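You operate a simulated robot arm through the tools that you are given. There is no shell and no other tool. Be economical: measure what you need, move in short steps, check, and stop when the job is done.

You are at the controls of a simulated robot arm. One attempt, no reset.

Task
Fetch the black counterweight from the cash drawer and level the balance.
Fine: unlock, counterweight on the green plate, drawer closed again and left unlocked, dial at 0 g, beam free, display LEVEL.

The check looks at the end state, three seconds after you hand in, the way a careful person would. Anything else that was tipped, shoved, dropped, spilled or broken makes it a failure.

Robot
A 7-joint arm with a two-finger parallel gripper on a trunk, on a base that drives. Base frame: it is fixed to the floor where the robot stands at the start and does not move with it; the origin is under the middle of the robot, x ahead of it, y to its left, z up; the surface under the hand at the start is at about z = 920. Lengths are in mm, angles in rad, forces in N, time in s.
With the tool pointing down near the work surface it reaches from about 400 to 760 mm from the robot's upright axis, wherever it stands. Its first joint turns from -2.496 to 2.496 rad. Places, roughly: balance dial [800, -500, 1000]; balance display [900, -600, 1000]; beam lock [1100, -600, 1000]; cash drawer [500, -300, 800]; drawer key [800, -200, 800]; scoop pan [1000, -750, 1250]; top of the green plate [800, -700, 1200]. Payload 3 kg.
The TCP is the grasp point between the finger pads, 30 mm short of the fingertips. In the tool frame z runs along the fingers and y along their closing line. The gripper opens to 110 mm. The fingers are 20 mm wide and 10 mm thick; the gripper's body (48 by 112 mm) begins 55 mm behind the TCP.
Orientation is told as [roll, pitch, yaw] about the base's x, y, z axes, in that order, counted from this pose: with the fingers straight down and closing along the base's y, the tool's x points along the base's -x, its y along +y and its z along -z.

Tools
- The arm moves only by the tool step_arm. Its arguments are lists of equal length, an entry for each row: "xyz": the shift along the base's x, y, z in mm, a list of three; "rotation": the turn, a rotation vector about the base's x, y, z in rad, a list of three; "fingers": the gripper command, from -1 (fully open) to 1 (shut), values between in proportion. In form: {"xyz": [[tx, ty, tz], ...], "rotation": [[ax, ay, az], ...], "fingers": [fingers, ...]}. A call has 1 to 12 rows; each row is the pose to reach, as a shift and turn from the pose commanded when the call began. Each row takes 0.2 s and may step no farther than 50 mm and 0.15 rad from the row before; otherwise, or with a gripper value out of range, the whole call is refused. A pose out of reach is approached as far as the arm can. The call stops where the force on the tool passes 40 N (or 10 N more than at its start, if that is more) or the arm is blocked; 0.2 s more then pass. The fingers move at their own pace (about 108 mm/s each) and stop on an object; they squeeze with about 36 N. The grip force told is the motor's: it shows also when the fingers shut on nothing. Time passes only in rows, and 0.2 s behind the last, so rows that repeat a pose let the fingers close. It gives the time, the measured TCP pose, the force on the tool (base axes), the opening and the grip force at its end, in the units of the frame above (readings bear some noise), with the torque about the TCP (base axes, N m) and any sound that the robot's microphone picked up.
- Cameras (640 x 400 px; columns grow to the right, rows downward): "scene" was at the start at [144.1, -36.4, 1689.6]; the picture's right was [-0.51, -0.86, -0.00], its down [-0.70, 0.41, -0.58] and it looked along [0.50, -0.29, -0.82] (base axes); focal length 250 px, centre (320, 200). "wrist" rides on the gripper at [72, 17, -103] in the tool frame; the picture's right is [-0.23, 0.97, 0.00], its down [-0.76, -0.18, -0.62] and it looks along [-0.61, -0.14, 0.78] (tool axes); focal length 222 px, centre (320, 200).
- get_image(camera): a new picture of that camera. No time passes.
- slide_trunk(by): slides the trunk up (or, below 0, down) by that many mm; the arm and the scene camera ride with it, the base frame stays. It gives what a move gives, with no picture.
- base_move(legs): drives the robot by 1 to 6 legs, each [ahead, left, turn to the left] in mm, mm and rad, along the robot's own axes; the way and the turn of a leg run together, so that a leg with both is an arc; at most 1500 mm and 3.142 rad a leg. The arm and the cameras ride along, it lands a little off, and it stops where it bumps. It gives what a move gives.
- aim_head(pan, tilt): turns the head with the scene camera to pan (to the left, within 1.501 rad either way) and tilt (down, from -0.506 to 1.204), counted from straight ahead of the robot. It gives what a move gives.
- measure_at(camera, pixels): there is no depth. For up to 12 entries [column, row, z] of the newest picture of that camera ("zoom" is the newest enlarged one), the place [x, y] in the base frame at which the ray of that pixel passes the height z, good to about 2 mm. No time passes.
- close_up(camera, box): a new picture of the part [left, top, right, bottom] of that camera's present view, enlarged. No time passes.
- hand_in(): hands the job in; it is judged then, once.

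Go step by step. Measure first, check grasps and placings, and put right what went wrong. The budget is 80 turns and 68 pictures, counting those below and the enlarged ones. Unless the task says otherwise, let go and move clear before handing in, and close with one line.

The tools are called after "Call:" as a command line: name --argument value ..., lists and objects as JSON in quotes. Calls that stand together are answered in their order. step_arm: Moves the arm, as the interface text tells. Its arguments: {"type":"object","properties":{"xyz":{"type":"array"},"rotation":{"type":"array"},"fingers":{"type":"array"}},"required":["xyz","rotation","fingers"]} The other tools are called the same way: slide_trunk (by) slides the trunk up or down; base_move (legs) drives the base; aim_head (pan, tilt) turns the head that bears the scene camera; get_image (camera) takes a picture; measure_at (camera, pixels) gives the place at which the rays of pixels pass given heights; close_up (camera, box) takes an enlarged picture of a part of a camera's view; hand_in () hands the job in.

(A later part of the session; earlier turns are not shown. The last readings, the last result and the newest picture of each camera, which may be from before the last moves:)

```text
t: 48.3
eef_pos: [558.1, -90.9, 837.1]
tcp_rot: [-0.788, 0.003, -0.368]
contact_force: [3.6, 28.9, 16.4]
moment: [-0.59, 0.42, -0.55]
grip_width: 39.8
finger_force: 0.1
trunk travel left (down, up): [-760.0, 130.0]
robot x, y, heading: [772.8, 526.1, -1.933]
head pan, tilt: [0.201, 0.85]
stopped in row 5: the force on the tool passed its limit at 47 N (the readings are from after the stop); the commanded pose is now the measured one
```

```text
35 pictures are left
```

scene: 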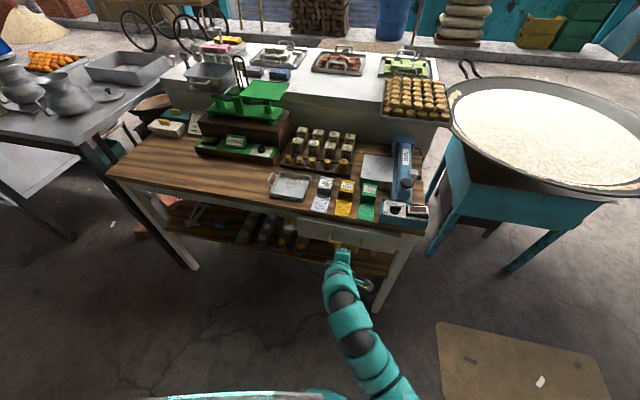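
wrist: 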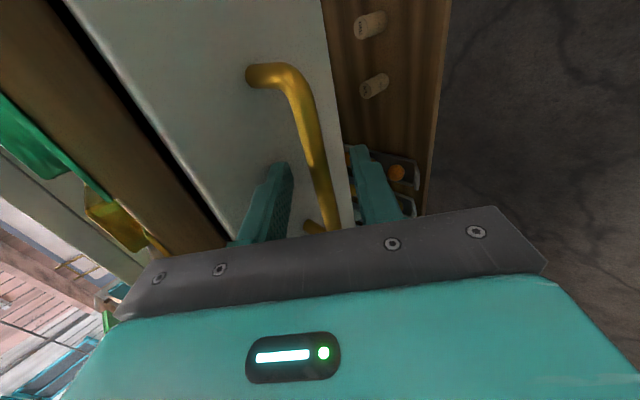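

The inner fingertip touched the drawer face; the bar lies between the fingers. Back off 6 mm and close.

Call:
step_arm --xyz '[[2.2, 5.6, 0], [2.2, 5.6, 0], [2.2, 5.6, 0], [2.2, 5.6, 0]]' --rotation '[[0, 0, 0], [0, 0, 0], [0, 0, 0], [0, 0, 0]]' --fingers '[0.2, 1, 1, 1]'

Call:
step_arm --xyz '[[4, 10, 0], [8, 20, 0], [12, 30, 0], [16, 40, 0]]' --rotation '[[0, 0, 0], [0, 0, 0], [0, 0, 0], [0, 0, 0]]' --fingers '[1, 1, 1, 1]'

Call:
get_image --camera "wrist"

```text
t: 49.3
eef_pos: [559.9, -87.7, 836.3]
tcp_rot: [-0.787, 0.003, -0.366]
contact_force: [-0.5, -1.7, 9.2]
moment: [-0.4, -0.66, -0.5]
grip_width: 11.9
finger_force: 44.8
trunk travel left (down, up): [-760.0, 130.0]
robot x, y, heading: [773.2, 522.3, -1.943]
head pan, tilt: [0.201, 0.85]
```

```text
t: 50.3
eef_pos: [576.6, -47.3, 836.0]
tcp_rot: [-0.785, 0.001, -0.368]
contact_force: [7.3, -2.1, 19.2]
moment: [-0.24, -0.27, -0.86]
grip_width: 12.2
finger_force: 44.9
trunk travel left (down, up): [-760.0, 130.0]
robot x, y, heading: [776.3, 527.8, -1.941]
head pan, tilt: [0.201, 0.85]
```

```text
34 pictures are left
```

wrist: 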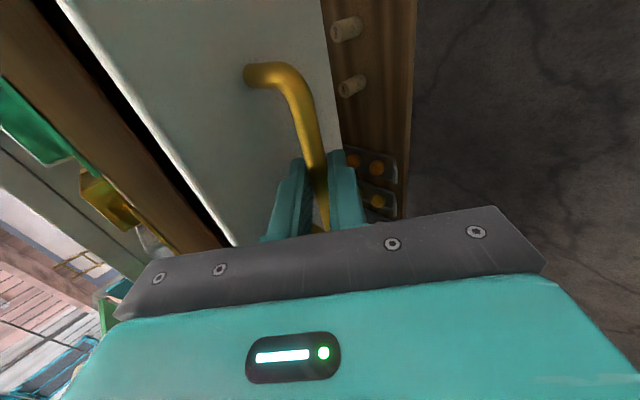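

The drawer slides open. Pull another ~156 mm.

Call:
step_arm --xyz '[[4.8, 12, 0], [9.5, 24.2, 0], [14.3, 36.3, 0], [19, 48.4, 0], [23.8, 60.4, 0], [28.6, 72.5, 0], [33.4, 84.6, 0], [38.1, 96.7, 0], [42.9, 108.8, 0], [47.7, 120.9, 0], [52.5, 133, 0], [57.2, 145, 0]]' --rotation '[[0, 0, 0], [0, 0, 0], [0, 0, 0], [0, 0, 0], [0, 0, 0], [0, 0, 0], [0, 0, 0], [0, 0, 0], [0, 0, 0], [0, 0, 0], [0, 0, 0], [0, 0, 0]]' --fingers '[1, 1, 1, 1, 1, 1, 1, 1, 1, 1, 1, 1]'

Call:
get_image --camera "scene"

```text
t: 52.9
eef_pos: [636.5, 97.2, 836.0]
tcp_rot: [-0.783, 0.006, -0.368]
contact_force: [29.8, -10.1, 21.8]
moment: [-0.53, -0.9, -0.24]
grip_width: 12.2
finger_force: 45.3
trunk travel left (down, up): [-760.0, 130.0]
robot x, y, heading: [772.6, 525.2, -1.948]
head pan, tilt: [0.201, 0.85]
```

```text
33 pictures are left
```

scene: 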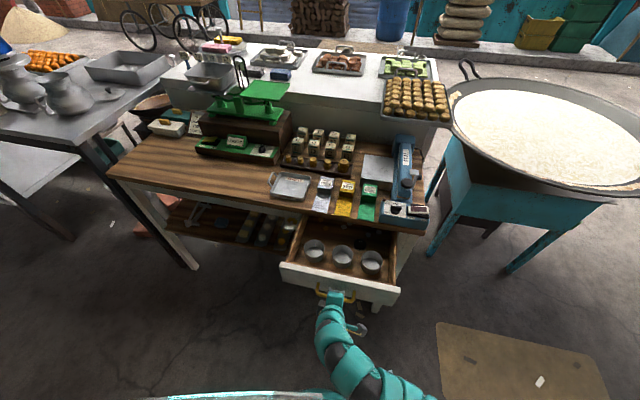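

Call:
close_up --camera "scene" --box '[270, 205, 430, 305]'

```text
4.00 times, centred on (350, 255) of scene
```

zoom: 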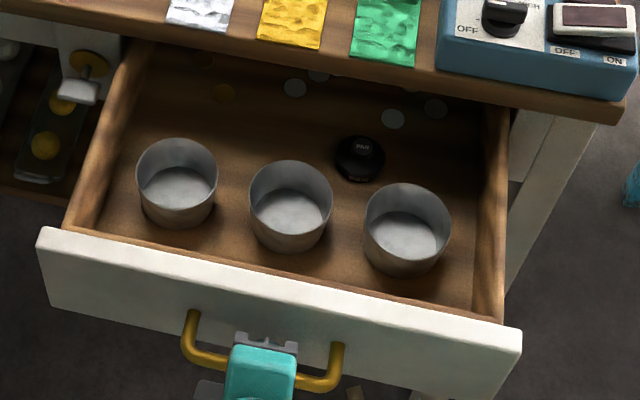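

The black counterweight is at zoom (360,158) behind the cups. Measure it, cups and drawer walls.

Call:
measure_at --camera "zoom" --pixels '[[360, 158, 800], [360, 158, 790], [361, 146, 810], [290, 185, 830], [407, 220, 830], [177, 170, 830], [290, 225, 790], [407, 255, 790], [80, 240, 860], [505, 330, 860], [360, 140, 800], [360, 180, 800]]'

```text
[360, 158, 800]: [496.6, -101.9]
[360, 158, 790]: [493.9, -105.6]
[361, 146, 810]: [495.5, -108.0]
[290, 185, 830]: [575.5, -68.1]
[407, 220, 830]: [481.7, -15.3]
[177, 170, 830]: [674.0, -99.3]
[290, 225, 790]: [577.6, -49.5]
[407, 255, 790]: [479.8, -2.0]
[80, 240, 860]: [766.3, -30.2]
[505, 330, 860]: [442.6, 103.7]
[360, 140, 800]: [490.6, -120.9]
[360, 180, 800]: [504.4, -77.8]
```

The weight is at about n=85, only 34 mm in front of the bench edge. I'll pull the drawer further by backing the base 70 mm while holding the handle.

Call:
base_move --legs '[[-70, 0, 0]]'

Call:
step_arm --xyz '[[4, 10, 0], [8, 20, 0], [8, 20, 0]]' --rotation '[[0, 0, 0], [0, 0, 0], [0, 0, 0]]' --fingers '[1, 1, 1]'

Call:
close_up --camera "scene" --box '[270, 205, 430, 305]'

```text
t: 53.9
eef_pos: [647.8, 143.0, 839.9]
tcp_rot: [-0.805, 0.004, -0.379]
contact_force: [2.0, -0.1, 6.2]
moment: [-0.24, -0.39, -0.92]
grip_width: 11.7
finger_force: 44.8
trunk travel left (down, up): [-760.0, 130.0]
robot x, y, heading: [790.3, 575.0, -1.944]
head pan, tilt: [0.201, 0.85]
stopped in leg 1: the force on the tool passed its limit at 84 N (the readings are from after the stop); the commanded pose is now the measured one
```

```text
t: 54.4
eef_pos: [649.9, 146.9, 839.7]
tcp_rot: [-0.816, 0.008, -0.385]
contact_force: [-3.4, -24.1, -11.7]
moment: [-0.44, -0.61, -0.52]
grip_width: 12.2
finger_force: 44.9
trunk travel left (down, up): [-760.0, 130.0]
robot x, y, heading: [789.6, 568.7, -1.941]
head pan, tilt: [0.201, 0.85]
stopped in row 2: the force on the tool passed its limit at 52 N (the readings are from after the stop); the commanded pose is now the measured one
```

```text
4.00 times, centred on (350, 255) of scene
```

zoom: 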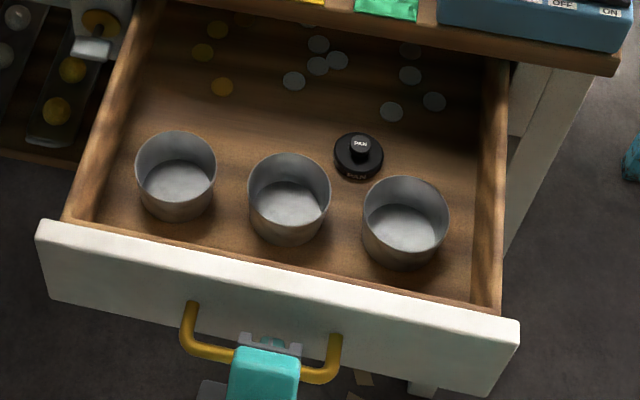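

The drawer is at its end stop; the weight (zoom (359,152)) has a knob. Release the handle, back away along the tool axis and up.

Call:
measure_at --camera "zoom" --pixels '[[361, 143, 820], [361, 143, 830], [361, 143, 810], [358, 160, 790], [358, 160, 800], [335, 158, 800], [384, 158, 800], [405, 215, 830], [289, 190, 830], [370, 185, 830], [327, 175, 830]]'

Call:
step_arm --xyz '[[0, 0, 0], [0, 0, 0], [6, 15, 20], [13, 33, 40], [13, 33, 85], [13, 33, 130], [13, 33, 175]]' --rotation '[[0, 0, 0], [0, 0, 0], [0, 0, 0], [0, 0, 0], [0, 0, 0], [0, 0, 0], [0, 0, 0]]' --fingers '[0.2, 0.2, 0.2, 0.2, 0.2, 0.2, 0.2]'

```text
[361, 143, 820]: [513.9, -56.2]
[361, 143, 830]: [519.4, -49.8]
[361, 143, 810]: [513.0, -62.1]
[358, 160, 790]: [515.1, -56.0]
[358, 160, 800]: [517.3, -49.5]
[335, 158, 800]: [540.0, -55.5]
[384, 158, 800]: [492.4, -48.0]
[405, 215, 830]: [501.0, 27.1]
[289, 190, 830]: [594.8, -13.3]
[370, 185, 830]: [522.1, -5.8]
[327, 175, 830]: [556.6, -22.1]
```

```text
t: 56.2
eef_pos: [688.4, 121.3, 1017.7]
tcp_rot: [-0.926, 0.054, -0.402]
contact_force: [0.8, 0.3, 0.0]
moment: [0.01, 0.0, -0.04]
grip_width: 43.9
finger_force: 0.1
out of reach, approached as far as the arm can: row 5, 6, 7
trunk travel left (down, up): [-760.0, 130.0]
robot x, y, heading: [796.4, 577.4, -1.945]
head pan, tilt: [0.201, 0.85]
stopped in row 7: the arm was blocked; the commanded pose is now the measured one
```

Weight centre ≈ (515,-53). I'll move above it while turning the tool to vertical (fingers closing along the drawer's depth).

Call:
step_arm --xyz '[[-22, -22, -10], [-44, -44, -20], [-66, -65, -30], [-87, -87, -40], [-109, -108, -50], [-131, -130, -60], [-152, -152, -70], [-174, -173, -80]]' --rotation '[[0.107, -0.045, 0], [0.213, -0.09, 0], [0.32, -0.136, 0], [0.426, -0.181, 0], [0.533, -0.226, 0], [0.639, -0.272, 0], [0.746, -0.317, 0], [0.852, -0.362, 0]]' --fingers '[0.2, 0.2, 0.2, 0.2, 0.2, 0.2, 0.2, 0.2]'

Call:
get_image --camera "wrist"

```text
t: 58.0
eef_pos: [513.4, -52.4, 937.4]
tcp_rot: [0.0, 0.033, -0.357]
contact_force: [0.1, -0.3, -0.9]
moment: [0.0, 0.02, 0.02]
grip_width: 43.9
finger_force: 0.1
trunk travel left (down, up): [-760.0, 130.0]
robot x, y, heading: [792.1, 571.5, -1.935]
head pan, tilt: [0.201, 0.85]
```

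```text
30 pictures are left
```

wrist: 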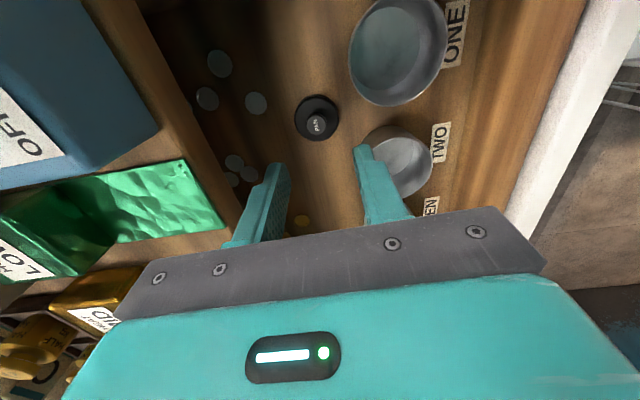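

Call:
measure_at --camera "wrist" --pixels '[[318, 124, 800], [318, 124, 810], [318, 124, 820], [318, 124, 830], [316, 118, 790], [316, 118, 800], [316, 97, 800], [340, 118, 800]]'

Call:
close_up --camera "wrist" --box '[260, 70, 380, 170]'

```text
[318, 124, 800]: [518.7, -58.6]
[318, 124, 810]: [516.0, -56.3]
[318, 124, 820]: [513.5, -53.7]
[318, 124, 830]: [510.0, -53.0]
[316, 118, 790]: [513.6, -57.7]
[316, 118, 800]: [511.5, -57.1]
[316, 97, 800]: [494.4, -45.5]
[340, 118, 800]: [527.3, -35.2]
```

```text
4.00 times, centred on (320, 120) of wrist
```

zoom: 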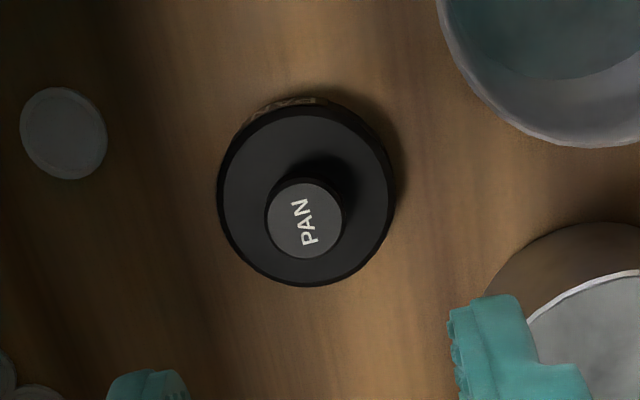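

Knob top ≈ (514,-55,820). Descend with fingertips just above the body, then grip the knob.

Call:
step_arm --xyz '[[0.6, -2.6, -30], [0.6, -2.6, -60], [0.6, -2.6, -85], [0.6, -2.6, -100], [0.6, -2.6, -100]]' --rotation '[[-0.012, -0.031, -0.015], [-0.012, -0.031, -0.015], [-0.012, -0.031, -0.015], [-0.012, -0.031, -0.015], [-0.012, -0.031, -0.015]]' --fingers '[0.2, 0.2, 0.2, 0.2, 0.2]'

Call:
get_image --camera "wrist"

```text
t: 59.2
eef_pos: [514.1, -54.0, 836.9]
tcp_rot: [0.0, -0.001, -0.37]
contact_force: [-1.3, -0.4, -0.6]
moment: [-0.02, 0.02, 0.0]
grip_width: 44.0
finger_force: 0.1
trunk travel left (down, up): [-760.0, 130.0]
robot x, y, heading: [791.5, 575.8, -1.939]
head pan, tilt: [0.201, 0.85]
```

```text
28 pictures are left
```

wrist: 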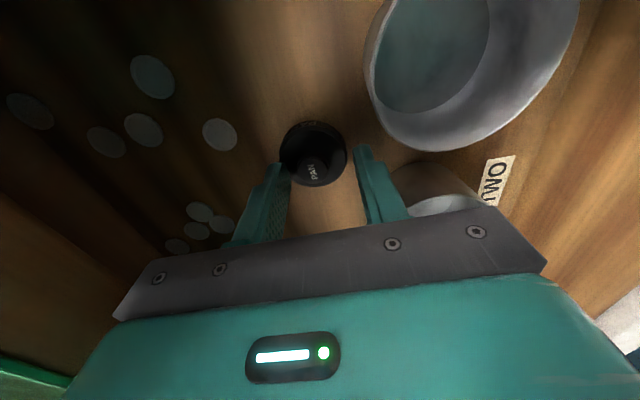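

The fingertips look still higher than the knob; re-triangulate from here.

Call:
close_up --camera "wrist" --box '[260, 100, 380, 200]'

Call:
measure_at --camera "zoom" --pixels '[[195, 278, 780], [195, 278, 790], [195, 278, 800], [195, 278, 810], [195, 278, 820]]'

```text
4.00 times, centred on (320, 150) of wrist
```

zoom: 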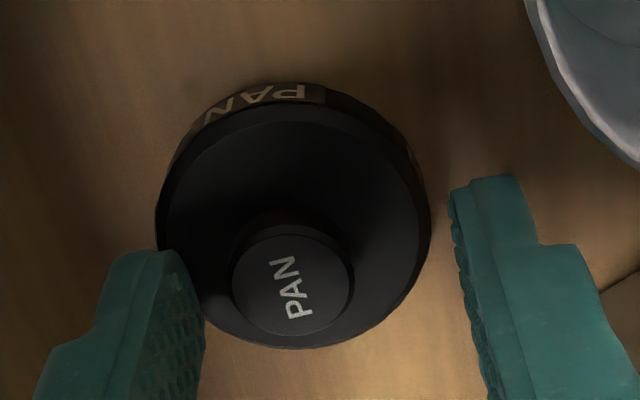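

```text
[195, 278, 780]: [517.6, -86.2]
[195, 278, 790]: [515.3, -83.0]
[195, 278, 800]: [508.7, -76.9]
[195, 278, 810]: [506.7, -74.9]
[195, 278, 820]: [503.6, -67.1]
```

Call:
measure_at --camera "zoom" --pixels '[[292, 283, 780], [292, 283, 790], [292, 283, 800], [292, 283, 810], [292, 283, 820], [232, 290, 805], [352, 275, 805]]'

```text
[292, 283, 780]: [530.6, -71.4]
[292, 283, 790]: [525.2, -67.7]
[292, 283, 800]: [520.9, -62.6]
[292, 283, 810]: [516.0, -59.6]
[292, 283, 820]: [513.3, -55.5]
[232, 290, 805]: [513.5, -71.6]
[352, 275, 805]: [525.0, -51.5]
```

Knob top ≈ (515,-57,815); fingertips are already ~8 mm below its top. Shift 2.5 mm, go 6 mm lower, and close.

Call:
step_arm --xyz '[[0.5, -1.5, -2], [1, -2.5, -4], [1, -2.5, -6], [1, -2.5, -6], [1, -2.5, -6], [1, -2.5, -6]]' --rotation '[[0, 0, 0], [0, 0, 0], [0, 0, 0], [0, 0, 0], [0, 0, 0], [0, 0, 0]]' --fingers '[0.2, 0.2, 0.2, 1, 1, 1]'

Call:
close_up --camera "wrist" --box '[260, 100, 380, 200]'

```text
t: 60.6
eef_pos: [516.3, -57.3, 832.4]
tcp_rot: [-0.001, -0.002, -0.375]
contact_force: [-1.0, -0.9, 14.5]
moment: [0.13, 0.08, -0.05]
grip_width: 20.3
finger_force: 36.5
trunk travel left (down, up): [-760.0, 130.0]
robot x, y, heading: [794.7, 569.7, -1.942]
head pan, tilt: [0.201, 0.85]
```

```text
4.00 times, centred on (320, 150) of wrist
```

zoom: 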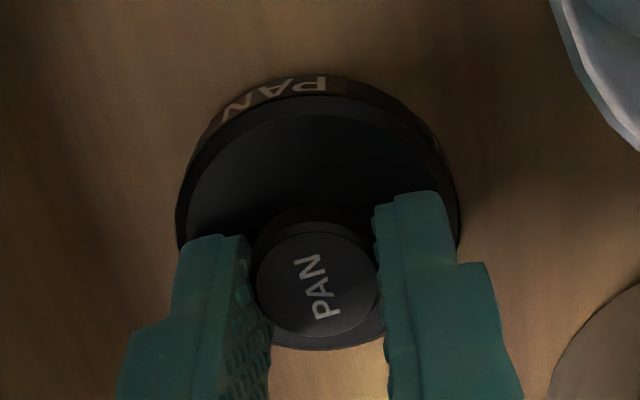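

Knob gripped (20.3 mm). Lift straight up to ~z 960.

Call:
step_arm --xyz '[[0, 0, 5], [0, 0, 20], [0, 0, 45], [0, 0, 75], [0, 0, 105], [0, 0, 130]]' --rotation '[[0, 0, 0], [0, 0, 0], [0, 0, 0], [0, 0, 0], [0, 0, 0], [0, 0, 0]]' --fingers '[1, 1, 1, 1, 1, 1]'

Call:
get_image --camera "scene"

```text
t: 62.0
eef_pos: [517.0, -56.7, 959.7]
tcp_rot: [0.003, 0.0, -0.373]
contact_force: [-0.6, 0.7, -1.3]
moment: [0.02, -0.01, -0.03]
grip_width: 20.0
finger_force: 35.7
trunk travel left (down, up): [-760.0, 130.0]
robot x, y, heading: [793.9, 574.7, -1.936]
head pan, tilt: [0.201, 0.85]
```

```text
25 pictures are left
```

scene: 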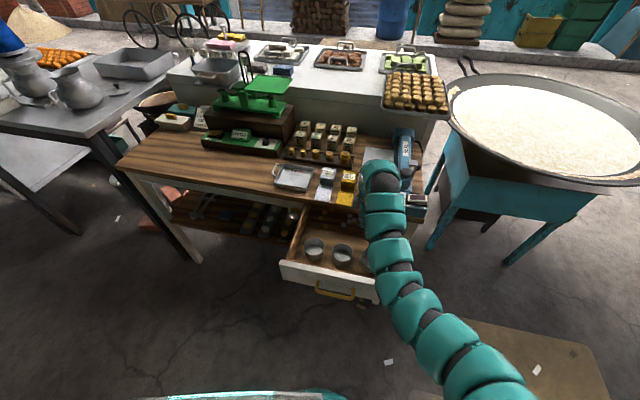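

The weight is held. Before choosing how to place it at z≈1200, I'll test how high the arm can go with the tool pointing down: trunk up fully, pull back and raise.

Call:
slide_trunk --by 130

Call:
step_arm --xyz '[[15, 37, 0], [29, 74, 0], [44, 112, 0], [59, 149, 0], [59, 149, 30], [59, 149, 60], [59, 149, 90], [59, 149, 120], [59, 149, 150], [59, 149, 180]]' --rotation '[[0, 0, 0], [0, 0, 0], [0, 0, 0], [0, 0, 0], [0, 0, 0], [0, 0, 0], [0, 0, 0], [0, 0, 0], [0, 0, 0], [0, 0, 0]]' --fingers '[1, 1, 1, 1, 1, 1, 1, 1, 1, 1]'

```text
t: 63.5
eef_pos: [516.1, -56.3, 1091.4]
tcp_rot: [0.0, -0.001, -0.374]
contact_force: [0.9, -0.1, -1.8]
moment: [0.01, 0.01, -0.02]
grip_width: 19.9
finger_force: 36.0
trunk travel left (down, up): [-890.0, 0.0]
robot x, y, heading: [790.6, 576.1, -1.943]
head pan, tilt: [0.201, 0.85]
```

```text
t: 65.7
eef_pos: [547.2, 68.4, 1075.2]
tcp_rot: [-0.006, 0.001, -0.374]
contact_force: [-0.1, 0.1, -1.8]
moment: [0.01, 0.0, -0.02]
grip_width: 20.2
finger_force: 35.7
out of reach, approached as far as the arm can: row 2, 3, 4, 5, 6, 7, 8, 9, 10
trunk travel left (down, up): [-890.0, 0.0]
robot x, y, heading: [795.4, 576.4, -1.943]
head pan, tilt: [0.201, 0.85]
```

The limit is on the inner side: closer means lower. I'll test whether farther out allows more height (over the bench, z>1075).

Call:
step_arm --xyz '[[-15, -37, 5], [-29, -74, 10], [-44, -112, 15], [-59, -149, 20], [-73, -186, 30], [-84, -214, 60], [-88, -223, 90], [-88, -223, 120], [-88, -223, 150], [-88, -223, 180]]' --rotation '[[0, 0, 0], [0, 0, 0], [0, 0, 0], [0, 0, 0], [0, 0, 0], [0, 0, 0], [0, 0, 0], [0, 0, 0], [0, 0, 0], [0, 0, 0]]' --fingers '[1, 1, 1, 1, 1, 1, 1, 1, 1, 1]'

```text
t: 67.9
eef_pos: [463.1, -151.3, 1246.4]
tcp_rot: [-0.001, -0.002, -0.373]
contact_force: [-0.2, -0.4, -1.2]
moment: [-0.04, -0.03, 0.01]
grip_width: 20.2
finger_force: 36.4
out of reach, approached as far as the arm can: row 7, 8, 9, 10
trunk travel left (down, up): [-890.0, 0.0]
robot x, y, heading: [792.7, 577.3, -1.943]
head pan, tilt: [0.201, 0.85]
```

At r≈800 the tool-down TCP reaches z≈1246 — enough for the plate. I'll drive left along the aisle and a bit ahead, keeping the weight high, then examine the balance.

Call:
base_move --legs '[[0, 430, 0], [130, 0, 0]]'

Call:
aim_head --pan 0.0 --tilt 0.7

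Call:
get_image --camera "scene"

Call:
get_image --camera "wrist"

```text
t: 71.4
eef_pos: [809.2, -426.4, 1243.5]
tcp_rot: [0.002, 0.0, -0.375]
contact_force: [-0.7, -0.8, -2.9]
moment: [0.0, 0.0, -0.01]
grip_width: 20.2
finger_force: 35.8
trunk travel left (down, up): [-890.0, 0.0]
robot x, y, heading: [1140.3, 300.8, -1.941]
head pan, tilt: [0.201, 0.85]
```

```text
t: 72.2
eef_pos: [810.8, -425.7, 1245.8]
tcp_rot: [-0.001, 0.0, -0.377]
contact_force: [-0.9, 1.3, -1.2]
moment: [-0.04, -0.01, 0.02]
grip_width: 19.9
finger_force: 36.0
trunk travel left (down, up): [-890.0, 0.0]
robot x, y, heading: [1143.8, 294.9, -1.942]
head pan, tilt: [0.0, 0.7]
```

```text
24 pictures are left
```

scene: 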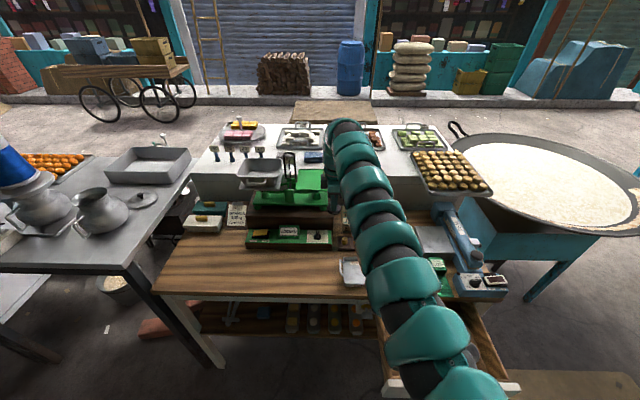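

```text
23 pictures are left
```

wrist: 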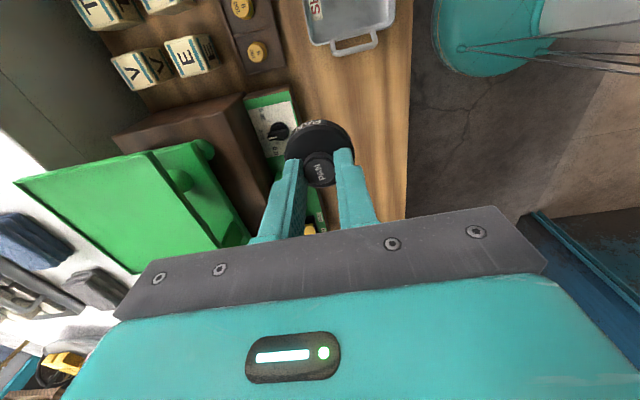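

The weight hangs upright at wrist (320,155); the plate is at left. Zoom both to triangulate plate corners.

Call:
close_up --camera "scene" --box '[220, 145, 364, 255]'

Call:
measure_at --camera "wrist" --pixels '[[17, 183, 1180], [17, 183, 1200], [17, 183, 1220], [148, 156, 1180], [148, 156, 1200], [148, 156, 1220], [131, 272, 1180], [131, 272, 1200], [131, 272, 1220], [216, 248, 1200]]'

```text
3.64 times, centred on (292, 200) of scene
```

zoom: 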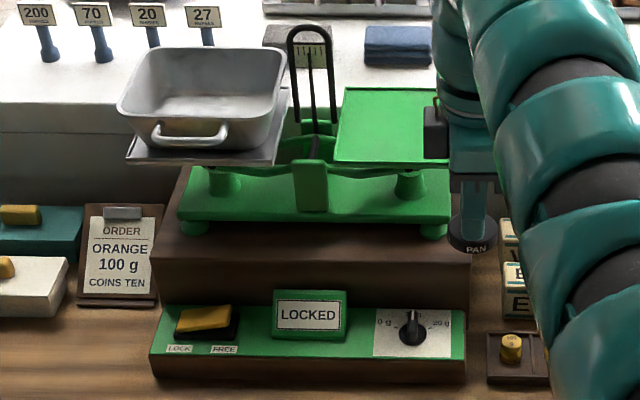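

```text
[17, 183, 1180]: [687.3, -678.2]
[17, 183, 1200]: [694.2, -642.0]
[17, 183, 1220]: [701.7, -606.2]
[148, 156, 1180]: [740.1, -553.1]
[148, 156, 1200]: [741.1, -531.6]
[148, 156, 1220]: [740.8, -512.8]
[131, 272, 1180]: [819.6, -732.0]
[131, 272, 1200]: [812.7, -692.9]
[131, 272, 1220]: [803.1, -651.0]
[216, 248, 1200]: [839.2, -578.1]
```

Call:
measure_at --camera "zoom" --pixels '[[345, 88, 1180], [345, 88, 1200], [345, 88, 1220], [333, 162, 1180], [333, 162, 1200], [333, 162, 1220], [436, 91, 1200], [200, 335, 990], [412, 327, 990], [310, 315, 990], [280, 100, 1250], [302, 40, 1300]]'

```text
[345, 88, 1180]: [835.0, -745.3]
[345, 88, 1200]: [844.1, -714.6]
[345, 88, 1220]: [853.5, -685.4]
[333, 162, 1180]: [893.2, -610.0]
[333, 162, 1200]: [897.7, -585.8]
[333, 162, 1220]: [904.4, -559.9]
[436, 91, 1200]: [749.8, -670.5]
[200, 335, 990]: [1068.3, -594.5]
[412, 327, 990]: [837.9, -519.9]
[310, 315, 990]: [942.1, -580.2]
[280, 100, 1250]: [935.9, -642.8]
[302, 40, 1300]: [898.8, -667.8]
```

Consistent solution: plate top z≈1165, spanning s 896–1057, n −258…−408, centre ≈ (785,-668). I'll drive 40 left and 180 ahead with the weight at 1195+, then look.

Call:
base_move --legs '[[0, 40, 0], [180, 0, 0]]'

Call:
get_image --camera "wrist"

Call:
get_image --camera "scene"

```text
t: 74.1
eef_pos: [784.8, -609.7, 1244.2]
tcp_rot: [0.001, 0.002, -0.375]
contact_force: [-0.3, 0.3, -1.7]
moment: [-0.01, 0.01, -0.01]
grip_width: 20.3
finger_force: 36.1
trunk travel left (down, up): [-890.0, 0.0]
robot x, y, heading: [1113.5, 115.3, -1.941]
head pan, tilt: [0.0, 0.7]
```

```text
21 pictures are left
```

wrist: 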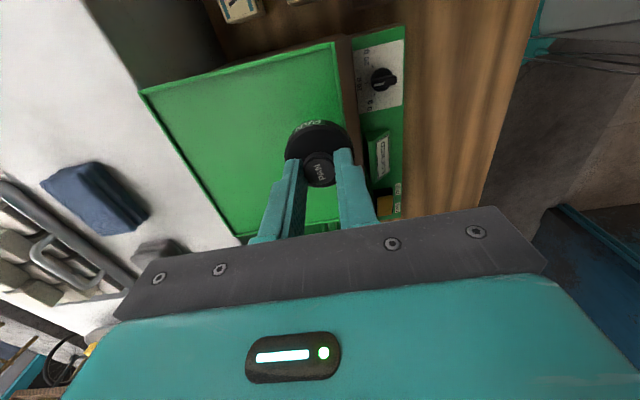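

```text
20 pictures are left
```

scene: 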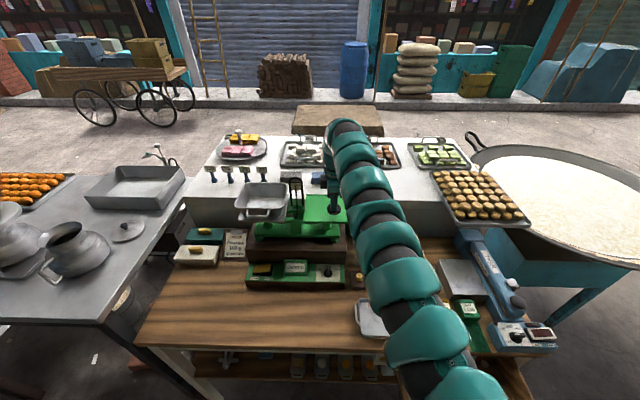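

Call:
measure_at --camera "wrist" --pixels '[[141, 92, 1165], [337, 43, 1165], [238, 238, 1165], [141, 92, 1180], [337, 43, 1180], [238, 238, 1180], [320, 130, 1200]]'

```text
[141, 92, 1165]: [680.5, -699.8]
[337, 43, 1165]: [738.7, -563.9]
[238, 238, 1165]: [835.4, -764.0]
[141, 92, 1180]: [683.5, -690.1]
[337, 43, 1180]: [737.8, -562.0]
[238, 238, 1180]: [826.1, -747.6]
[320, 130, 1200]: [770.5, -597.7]
```

Plate centre ≈ (786,-663). Move over it and lower gently, watching for contact.

Call:
step_arm --xyz '[[1, -27, 3], [1.6, -53, 3], [1.6, -53, -7], [1.6, -53, -15], [1.6, -53, -20]]' --rotation '[[0, 0, 0], [0, 0, 0], [0, 0, 0], [0, 0, 0], [0, 0, 0]]' --fingers '[1, 1, 1, 1, 1]'

Call:
step_arm --xyz '[[0, 0, -3], [0, 0, -6], [0, 0, -9], [0, 0, -12]]' --rotation '[[0, 0, 0], [0, 0, 0], [0, 0, 0], [0, 0, 0]]' --fingers '[1, 1, 1, 1]'

Call:
close_up --camera "scene" --box '[230, 160, 390, 300]'

```text
t: 75.3
eef_pos: [784.2, -607.9, 1244.4]
tcp_rot: [0.0, -0.001, -0.374]
contact_force: [0.7, -0.2, -2.0]
moment: [0.0, 0.04, 0.02]
grip_width: 19.9
finger_force: 36.1
out of reach, approached as far as the arm can: row 1, 2, 3, 4, 5
trunk travel left (down, up): [-890.0, 0.0]
robot x, y, heading: [1113.6, 118.5, -1.944]
head pan, tilt: [0.0, 0.7]
```

```text
t: 76.3
eef_pos: [782.7, -608.6, 1230.9]
tcp_rot: [0.0, 0.001, -0.375]
contact_force: [0.3, 0.4, -2.2]
moment: [-0.02, -0.01, -0.01]
grip_width: 20.1
finger_force: 35.6
trunk travel left (down, up): [-890.0, 0.0]
robot x, y, heading: [1118.1, 115.6, -1.943]
head pan, tilt: [0.0, 0.7]
```

```text
2.86 times, centred on (310, 230) of scene
```

zoom: 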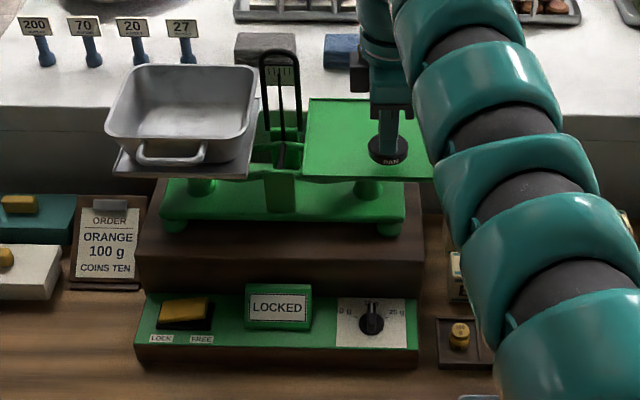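

r≈800 is also the outward limit, so I'll drive the base 45 mm ahead and 18 mm left with the weight ~18 mm above the plate.

Call:
base_move --legs '[[45, 18, 0]]'

Call:
get_image --camera "wrist"

```text
t: 77.3
eef_pos: [783.8, -657.4, 1230.7]
tcp_rot: [0.002, 0.0, -0.374]
contact_force: [0.5, -0.5, -2.2]
moment: [0.01, 0.01, 0.01]
grip_width: 20.3
finger_force: 36.0
trunk travel left (down, up): [-890.0, 0.0]
robot x, y, heading: [1110.2, 65.6, -1.937]
head pan, tilt: [0.0, 0.7]
```

```text
18 pictures are left
```

wrist: 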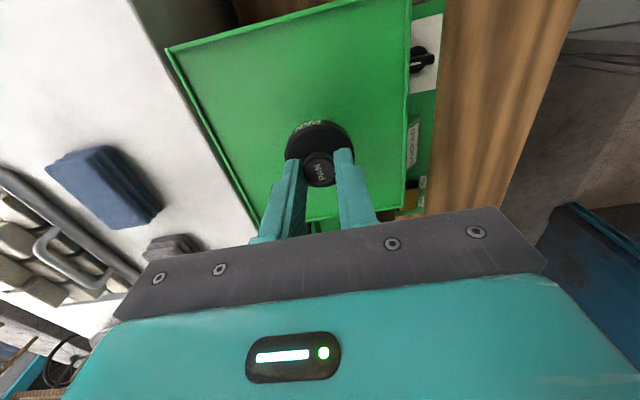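

The weight is over the plate's centre region at (784,-657). Lower in 3 mm steps until contact.

Call:
step_arm --xyz '[[0, 0, -3], [0, 0, -6], [0, 0, -9], [0, 0, -11], [0, 0, -13], [0, 0, -15]]' --rotation '[[0, 0, 0], [0, 0, 0], [0, 0, 0], [0, 0, 0], [0, 0, 0], [0, 0, 0]]' --fingers '[1, 1, 1, 1, 1, 1]'

```text
t: 78.7
eef_pos: [782.6, -655.8, 1216.7]
tcp_rot: [0.001, 0.0, -0.374]
contact_force: [0.0, -0.2, -1.5]
moment: [0.0, -0.01, 0.01]
grip_width: 20.2
finger_force: 36.0
trunk travel left (down, up): [-890.0, 0.0]
robot x, y, heading: [1113.6, 68.5, -1.938]
head pan, tilt: [0.0, 0.7]
```

Call:
step_arm --xyz '[[0, 0, -1.5], [0, 0, -3], [0, 0, -4.5], [0, 0, -6]]' --rotation '[[0, 0, 0], [0, 0, 0], [0, 0, 0], [0, 0, 0]]' --fingers '[1, 1, 1, 1]'

Call:
close_up --camera "wrist" --box '[260, 90, 400, 200]'

```text
t: 79.7
eef_pos: [783.2, -656.3, 1211.2]
tcp_rot: [0.0, -0.002, -0.373]
contact_force: [-0.4, 0.0, -1.7]
moment: [-0.03, 0.01, -0.01]
grip_width: 20.1
finger_force: 36.6
trunk travel left (down, up): [-890.0, 0.0]
robot x, y, heading: [1112.8, 65.1, -1.939]
head pan, tilt: [0.0, 0.7]
```

```text
3.64 times, centred on (330, 145) of wrist
```

zoom: 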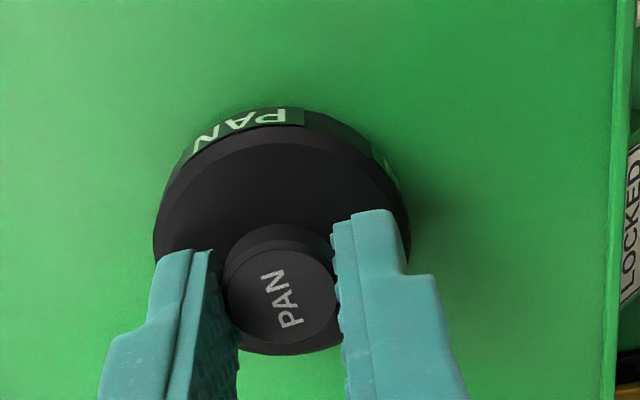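

Not yet touching, but close (shadow right beside it). Continue in small steps.

Call:
step_arm --xyz '[[0, 0, -1.5], [0, 0, -3], [0, 0, -4]]' --rotation '[[0, 0, 0], [0, 0, 0], [0, 0, 0]]' --fingers '[1, 1, 1]'

Call:
step_arm --xyz '[[0, 0, -1], [0, 0, -2], [0, 0, -3]]' --rotation '[[0, 0, 0], [0, 0, 0], [0, 0, 0]]' --fingers '[1, 1, 1]'

```text
t: 80.5
eef_pos: [783.7, -656.2, 1208.2]
tcp_rot: [-0.003, -0.003, -0.373]
contact_force: [-0.4, -1.3, 8.9]
moment: [-0.07, -0.23, -0.04]
grip_width: 20.1
finger_force: 35.7
trunk travel left (down, up): [-890.0, 0.0]
robot x, y, heading: [1117.9, 65.1, -1.937]
head pan, tilt: [0.0, 0.7]
```

```text
t: 81.3
eef_pos: [783.2, -655.4, 1207.7]
tcp_rot: [-0.008, -0.002, -0.375]
contact_force: [-5.5, -10.6, 33.0]
moment: [-0.18, 0.04, 0.0]
grip_width: 20.2
finger_force: 35.9
trunk travel left (down, up): [-890.0, 0.0]
robot x, y, heading: [1112.6, 67.7, -1.935]
head pan, tilt: [0.0, 0.7]
```

Contact at z≈1208. Relieve 3 mm, release, and rise.

Call:
step_arm --xyz '[[0, 0, 3], [0, 0, 3], [0, 0, 3], [0, 0, 3]]' --rotation '[[0, 0, 0], [0, 0, 0], [0, 0, 0], [0, 0, 0]]' --fingers '[1, 0.4, 0.2, 0.2]'

Call:
step_arm --xyz '[[0, 0, 8], [0, 0, 18], [0, 0, 30], [0, 0, 36]]' --rotation '[[0, 0, 0], [0, 0, 0], [0, 0, 0], [0, 0, 0]]' --fingers '[0.2, 0.2, 0.2, 0.2]'

Call:
get_image --camera "wrist"

```text
t: 82.3
eef_pos: [785.0, -653.6, 1208.7]
tcp_rot: [0.0, 0.002, -0.376]
contact_force: [2.9, 4.5, 12.4]
moment: [-0.1, 0.05, 0.04]
grip_width: 41.7
finger_force: 0.0
trunk travel left (down, up): [-890.0, 0.0]
robot x, y, heading: [1116.1, 68.7, -1.939]
head pan, tilt: [0.0, 0.7]
```

```text
t: 83.3
eef_pos: [784.3, -656.2, 1244.1]
tcp_rot: [0.0, 0.0, -0.375]
contact_force: [0.0, -0.6, 0.0]
moment: [-0.03, 0.01, -0.03]
grip_width: 44.0
finger_force: 0.1
trunk travel left (down, up): [-890.0, 0.0]
robot x, y, heading: [1112.1, 65.2, -1.94]
head pan, tilt: [0.0, 0.7]
```

```text
16 pictures are left
```

wrist: 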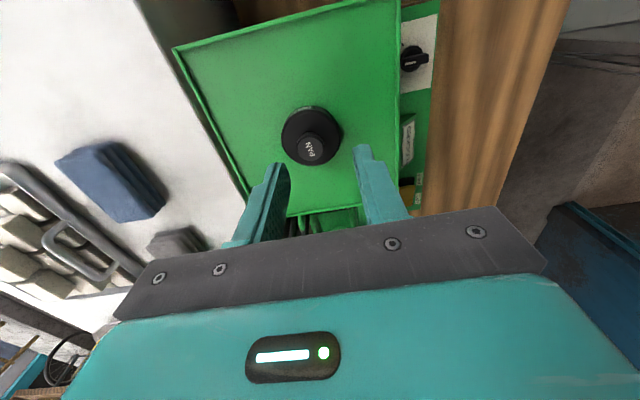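

The counterweight stands on the plate, released. Back the base 200 mm away, then retract and lower the arm.

Call:
base_move --legs '[[-200, 0, 0]]'

Call:
step_arm --xyz '[[10, 26, -26], [20, 52, -52], [30, 78, -78], [40, 104, -104], [51, 130, -130], [58, 148, -150]]' --rotation '[[0, 0, 0], [0, 0, 0], [0, 0, 0], [0, 0, 0], [0, 0, 0], [0, 0, 0]]' --fingers '[0.2, 0.2, 0.2, 0.2, 0.2, 0.2]'

Call:
close_up --camera "scene" --box '[220, 140, 400, 260]'

```text
t: 84.9
eef_pos: [856.8, -468.1, 1243.5]
tcp_rot: [0.001, 0.0, -0.375]
contact_force: [0.2, 0.0, -0.3]
moment: [-0.01, 0.01, 0.05]
grip_width: 44.0
finger_force: 0.1
trunk travel left (down, up): [-890.0, 0.0]
robot x, y, heading: [1190.2, 260.7, -1.946]
head pan, tilt: [0.0, 0.7]
```

```text
t: 86.3
eef_pos: [910.6, -356.6, 1078.5]
tcp_rot: [0.001, 0.002, -0.374]
contact_force: [0.3, 0.6, 0.5]
moment: [0.03, 0.01, -0.02]
grip_width: 44.0
finger_force: 0.0
out of reach, approached as far as the arm can: row 4, 5, 6
trunk travel left (down, up): [-890.0, 0.0]
robot x, y, heading: [1190.4, 258.5, -1.94]
head pan, tilt: [0.0, 0.7]
```

```text
3.33 times, centred on (310, 200) of scene
```

zoom: 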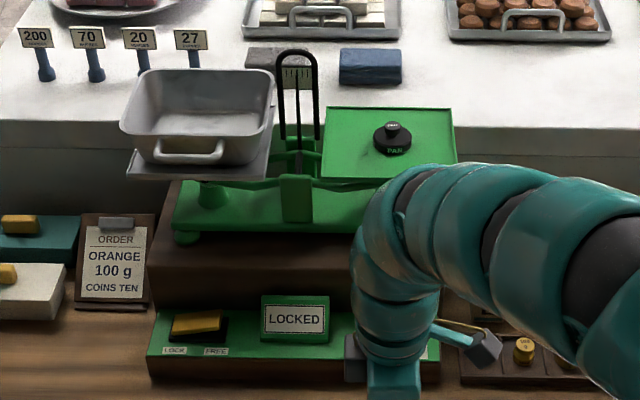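

Weight sits properly on the plate. Now turn the gripper 90° (closing along the bench) and lower slightly, to work the dial.

Call:
step_arm --xyz '[[0, 0, -10], [0, 0, -20], [0, 0, -30], [0, 0, -30], [0, 0, -30], [0, 0, -30], [0, 0, -30], [0, 0, -30], [0, 0, -30], [0, 0, -30], [0, 0, -30]]' --rotation '[[0, 0, -0.143], [0, 0, -0.286], [0, 0, -0.428], [0, 0, -0.571], [0, 0, -0.714], [0, 0, -0.857], [0, 0, -1.0], [0, 0, -1.142], [0, 0, -1.285], [0, 0, -1.428], [0, 0, -1.571]]' --fingers '[0.2, 0.2, 0.2, 0.2, 0.2, 0.2, 0.2, 0.2, 0.2, 0.2, 0.2]'

Call:
base_move --legs '[[110, 0, 0]]'

Call:
get_image --camera "wrist"

```text
t: 88.7
eef_pos: [909.3, -357.4, 1049.3]
tcp_rot: [-0.001, 0.0, -1.947]
contact_force: [-0.8, 0.4, 0.1]
moment: [0.01, -0.01, 0.01]
grip_width: 43.9
finger_force: 0.0
trunk travel left (down, up): [-890.0, 0.0]
robot x, y, heading: [1188.4, 256.2, -1.941]
head pan, tilt: [0.0, 0.7]
```

```text
t: 89.8
eef_pos: [870.7, -459.5, 1048.1]
tcp_rot: [0.001, 0.0, -1.945]
contact_force: [-0.5, 0.6, 0.8]
moment: [0.02, 0.02, 0.01]
grip_width: 44.1
finger_force: 0.1
trunk travel left (down, up): [-890.0, 0.0]
robot x, y, heading: [1150.6, 152.6, -1.938]
head pan, tilt: [0.0, 0.7]
```

```text
14 pictures are left
```

wrist: 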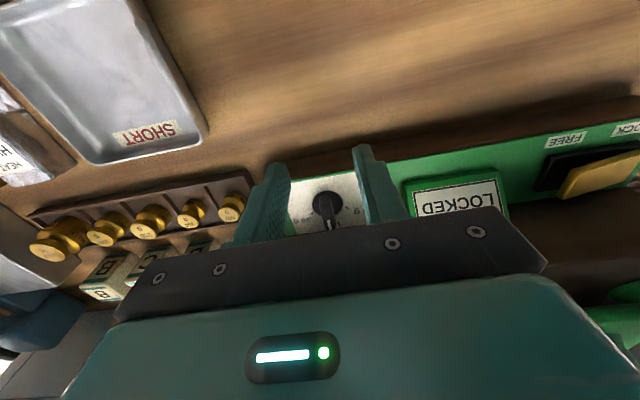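

Call:
close_up --camera "wrist" --box '[260, 150, 400, 240]'

Call:
measure_at --camera "wrist" --pixels '[[327, 205, 960], [327, 205, 975], [327, 205, 990], [327, 205, 1005], [293, 190, 960], [355, 178, 960], [600, 172, 980], [565, 140, 960], [630, 128, 960]]'

```text
4.44 times, centred on (330, 195) of wrist
```

zoom: 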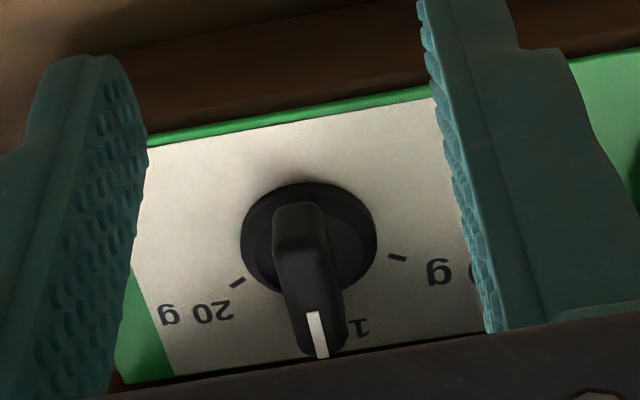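

```text
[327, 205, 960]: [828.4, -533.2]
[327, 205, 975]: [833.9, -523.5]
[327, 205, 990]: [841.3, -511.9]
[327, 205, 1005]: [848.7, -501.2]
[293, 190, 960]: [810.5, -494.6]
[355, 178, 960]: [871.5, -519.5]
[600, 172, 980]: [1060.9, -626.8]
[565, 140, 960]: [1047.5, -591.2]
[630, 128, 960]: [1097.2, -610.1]
```

Dial knob ≈ (832,-525), top z≈975, pointer at 10 g; 0 g lies ~60° counterclockwise (toward +u). Move above it, and descend.

Call:
step_arm --xyz '[[-19, -33, 0], [-38.7, -65.5, 0], [-38.7, -65.5, -20], [-38.7, -65.5, -35]]' --rotation '[[0, 0, 0], [0, 0, 0], [0, 0, 0], [0, 0, 0]]' --fingers '[0.2, 0.2, 0.2, 0.2]'

Call:
get_image --camera "wrist"

```text
t: 90.8
eef_pos: [831.1, -524.8, 1011.3]
tcp_rot: [-0.001, 0.0, -1.945]
contact_force: [0.0, 0.1, 0.0]
moment: [0.01, -0.02, -0.02]
grip_width: 44.0
finger_force: 0.1
trunk travel left (down, up): [-890.0, 0.0]
robot x, y, heading: [1144.9, 155.5, -1.946]
head pan, tilt: [0.0, 0.7]
```

```text
12 pictures are left
```

wrist: 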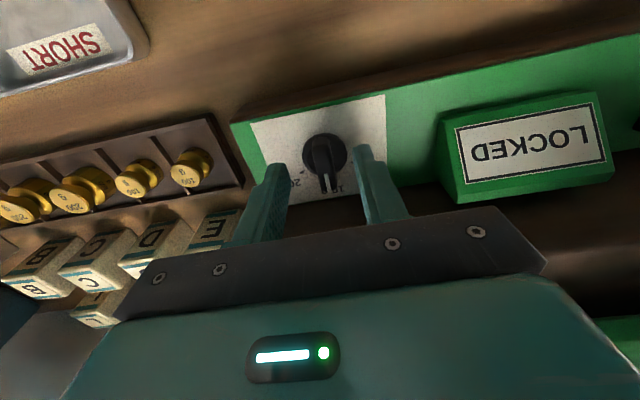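

Call:
measure_at --camera "wrist" --pixels '[[325, 155, 960], [325, 155, 970], [325, 155, 980], [326, 190, 975]]'

Call:
step_arm --xyz '[[0, 0, -6], [0, 0, -12], [0, 0, -18]]' --rotation '[[0, 0, 0], [0, 0, 0], [0, 0, 0]]' --fingers '[0.2, 0.2, 0.2]'

```text
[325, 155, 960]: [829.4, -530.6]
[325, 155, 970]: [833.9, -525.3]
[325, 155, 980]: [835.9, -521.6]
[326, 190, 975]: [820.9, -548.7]
```

```text
t: 91.7
eef_pos: [832.6, -523.2, 995.9]
tcp_rot: [0.0, 0.0, -1.946]
contact_force: [0.9, 3.4, 6.0]
moment: [-0.01, -0.15, 0.03]
grip_width: 43.7
finger_force: 0.0
trunk travel left (down, up): [-890.0, 0.0]
robot x, y, heading: [1148.5, 155.6, -1.939]
head pan, tilt: [0.0, 0.7]
```

Tips touch the strip surface at ~z 966. Raise 4 mm, centre, and close on the pointer.

Call:
step_arm --xyz '[[1, 0, 6], [1.5, 0, 6], [1.5, 0, 6], [1.5, 0, 6], [1.5, 0, 6]]' --rotation '[[0, 0, 0], [0, 0, 0], [0, 0, 0], [0, 0, 0], [0, 0, 0]]' --fingers '[0.2, 0.6, 1, 1, 1]'

Call:
step_arm --xyz '[[0, 0, 0], [0, 0, 0], [0, 0, 0], [0, 0, 0], [0, 0, 0], [0, 0, 0], [0, 0, 0], [0, 0, 0]]' --rotation '[[0, 0, 0.13], [0, 0, 0.26], [0, 0, 0.39], [0, 0, 0.52], [0, 0, 0.65], [0, 0, 0.78], [0, 0, 0.91], [0, 0, 1.05]]' --fingers '[1, 1, 1, 1, 1, 1, 1, 1]'

Call:
close_up --camera "wrist" --box '[260, 110, 400, 210]'

```text
t: 92.8
eef_pos: [833.1, -525.4, 1002.1]
tcp_rot: [0.002, -0.005, -1.946]
contact_force: [-1.5, -12.4, 19.4]
moment: [-0.59, 0.11, 0.03]
grip_width: 11.8
finger_force: 45.2
trunk travel left (down, up): [-890.0, 0.0]
robot x, y, heading: [1146.2, 153.2, -1.946]
head pan, tilt: [0.0, 0.7]
```

```text
t: 93.6
eef_pos: [833.3, -525.4, 1002.9]
tcp_rot: [-0.002, -0.004, -1.593]
contact_force: [-0.4, -3.3, 11.8]
moment: [1.36, -0.22, 0.0]
grip_width: 11.8
finger_force: 45.1
trunk travel left (down, up): [-890.0, 0.0]
robot x, y, heading: [1150.3, 152.7, -1.944]
head pan, tilt: [0.0, 0.7]
stopped in row 3: the force on the tool passed its limit at 41 N (the readings are from after the stop); the commanded pose is now the measured one
```

```text
4.00 times, centred on (330, 160) of wrist
```

zoom: 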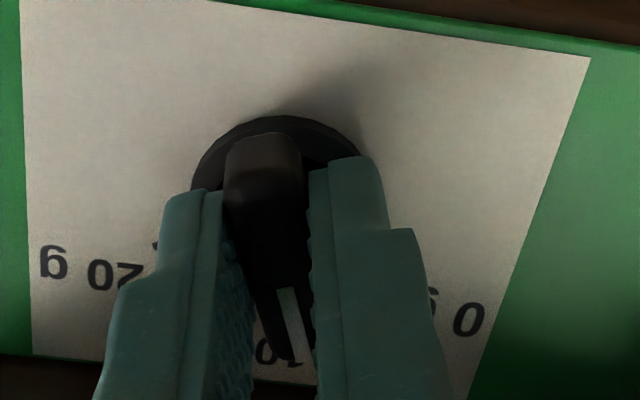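

The pointer turned ~0.35 rad before a 41 N side load from slight off-centre grip. Continue in smaller steps from the relaxed pose.

Call:
step_arm --xyz '[[0, 0, 0], [0, 0, 0], [0, 0, 0], [0, 0, 0], [0, 0, 0], [0, 0, 0], [0, 0, 0], [0, 0, 0]]' --rotation '[[0, 0, 0.087], [0, 0, 0.174], [0, 0, 0.26], [0, 0, 0.35], [0, 0, 0.436], [0, 0, 0.523], [0, 0, 0.61], [0, 0, 0.7]]' --fingers '[1, 1, 1, 1, 1, 1, 1, 1]'

Call:
close_up --camera "wrist" --box '[260, 110, 400, 210]'

```text
t: 95.4
eef_pos: [831.5, -526.3, 1003.6]
tcp_rot: [-0.002, -0.006, -0.895]
contact_force: [-5.4, -5.9, 9.4]
moment: [0.31, -0.04, -1.23]
grip_width: 11.8
finger_force: 44.7
trunk travel left (down, up): [-890.0, 0.0]
robot x, y, heading: [1146.6, 152.0, -1.942]
head pan, tilt: [0.0, 0.7]
```

```text
4.00 times, centred on (330, 160) of wrist
```

zoom: 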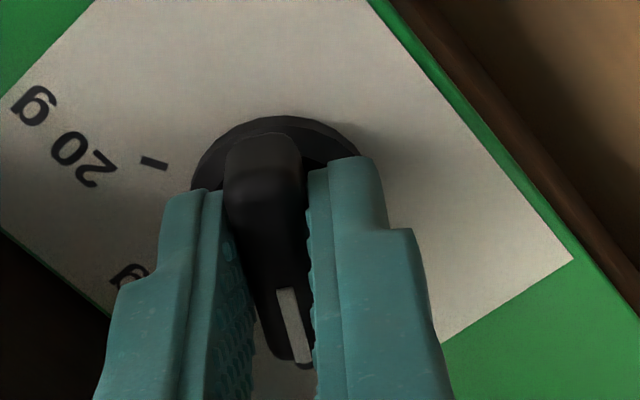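

Turned 1.05 rad, with −1.2 N·m suggesting the end stop. Release, rise and check.

Call:
step_arm --xyz '[[0, 0, 0], [0, 0, 0], [0, 0, 20], [0, 0, 40], [0, 0, 55]]' --rotation '[[0, 0, 0], [0, 0, 0], [0, 0, 0], [0, 0, 0], [0, 0, 0]]' --fingers '[0.4, 0.2, 0.2, 0.2, 0.2]'

Call:
get_image --camera "wrist"

```text
t: 96.6
eef_pos: [832.1, -526.4, 1057.7]
tcp_rot: [0.0, -0.003, -0.894]
contact_force: [0.7, -0.1, -0.4]
moment: [-0.01, 0.0, -0.02]
grip_width: 44.0
finger_force: 0.1
trunk travel left (down, up): [-890.0, 0.0]
robot x, y, heading: [1149.0, 154.2, -1.938]
head pan, tilt: [0.0, 0.7]
```

```text
9 pictures are left
```

wrist: 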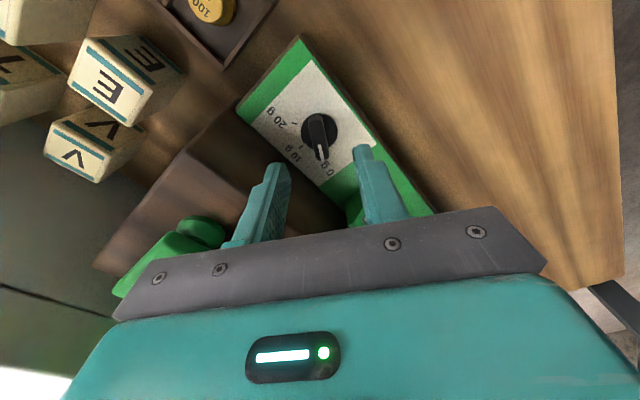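

The pointer (322,150) points to the 0 g label (329,168). Now rotate the hand back, raise, and shift left to the beam lock.

Call:
step_arm --xyz '[[2, 5, 5], [4, 10, 10], [6, 15, 15], [8, 20, 20], [10, 25, 25], [11, 28, 30], [11, 28, 30], [11, 28, 30]]' --rotation '[[0, 0, -0.131], [0, 0, -0.263], [0, 0, -0.394], [0, 0, -0.525], [0, 0, -0.657], [0, 0, -0.788], [0, 0, -0.92], [0, 0, -1.051]]' --fingers '[0.2, 0.2, 0.2, 0.2, 0.2, 0.2, 0.2, 0.2]'

Call:
base_move --legs '[[0, 230, 0]]'

Call:
close_up --camera "wrist" --box '[200, 60, 440, 220]'

```text
t: 98.4
eef_pos: [843.2, -498.3, 1087.4]
tcp_rot: [-0.002, -0.003, -1.95]
contact_force: [0.3, -0.2, 0.2]
moment: [0.0, 0.0, -0.03]
grip_width: 43.9
finger_force: 0.1
trunk travel left (down, up): [-890.0, 0.0]
robot x, y, heading: [1151.7, 153.6, -1.942]
head pan, tilt: [0.0, 0.7]
```

```text
t: 100.2
eef_pos: [1058.6, -581.8, 1088.1]
tcp_rot: [-0.001, -0.003, -1.946]
contact_force: [-0.8, -1.1, 0.6]
moment: [-0.01, 0.06, 0.03]
grip_width: 44.0
finger_force: 0.1
trunk travel left (down, up): [-890.0, 0.0]
robot x, y, heading: [1363.9, 70.2, -1.94]
head pan, tilt: [0.0, 0.7]
```

```text
2.50 times, centred on (320, 140) of wrist
```

zoom: 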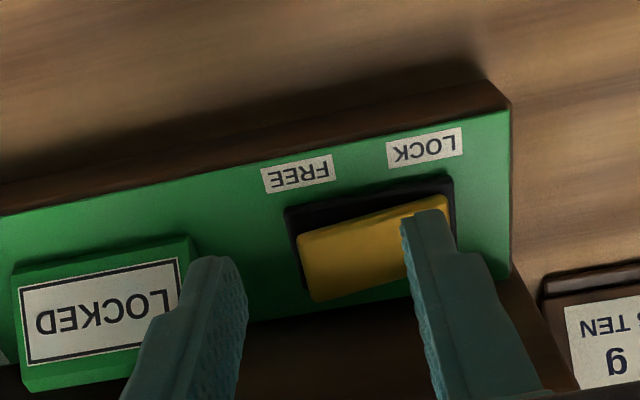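

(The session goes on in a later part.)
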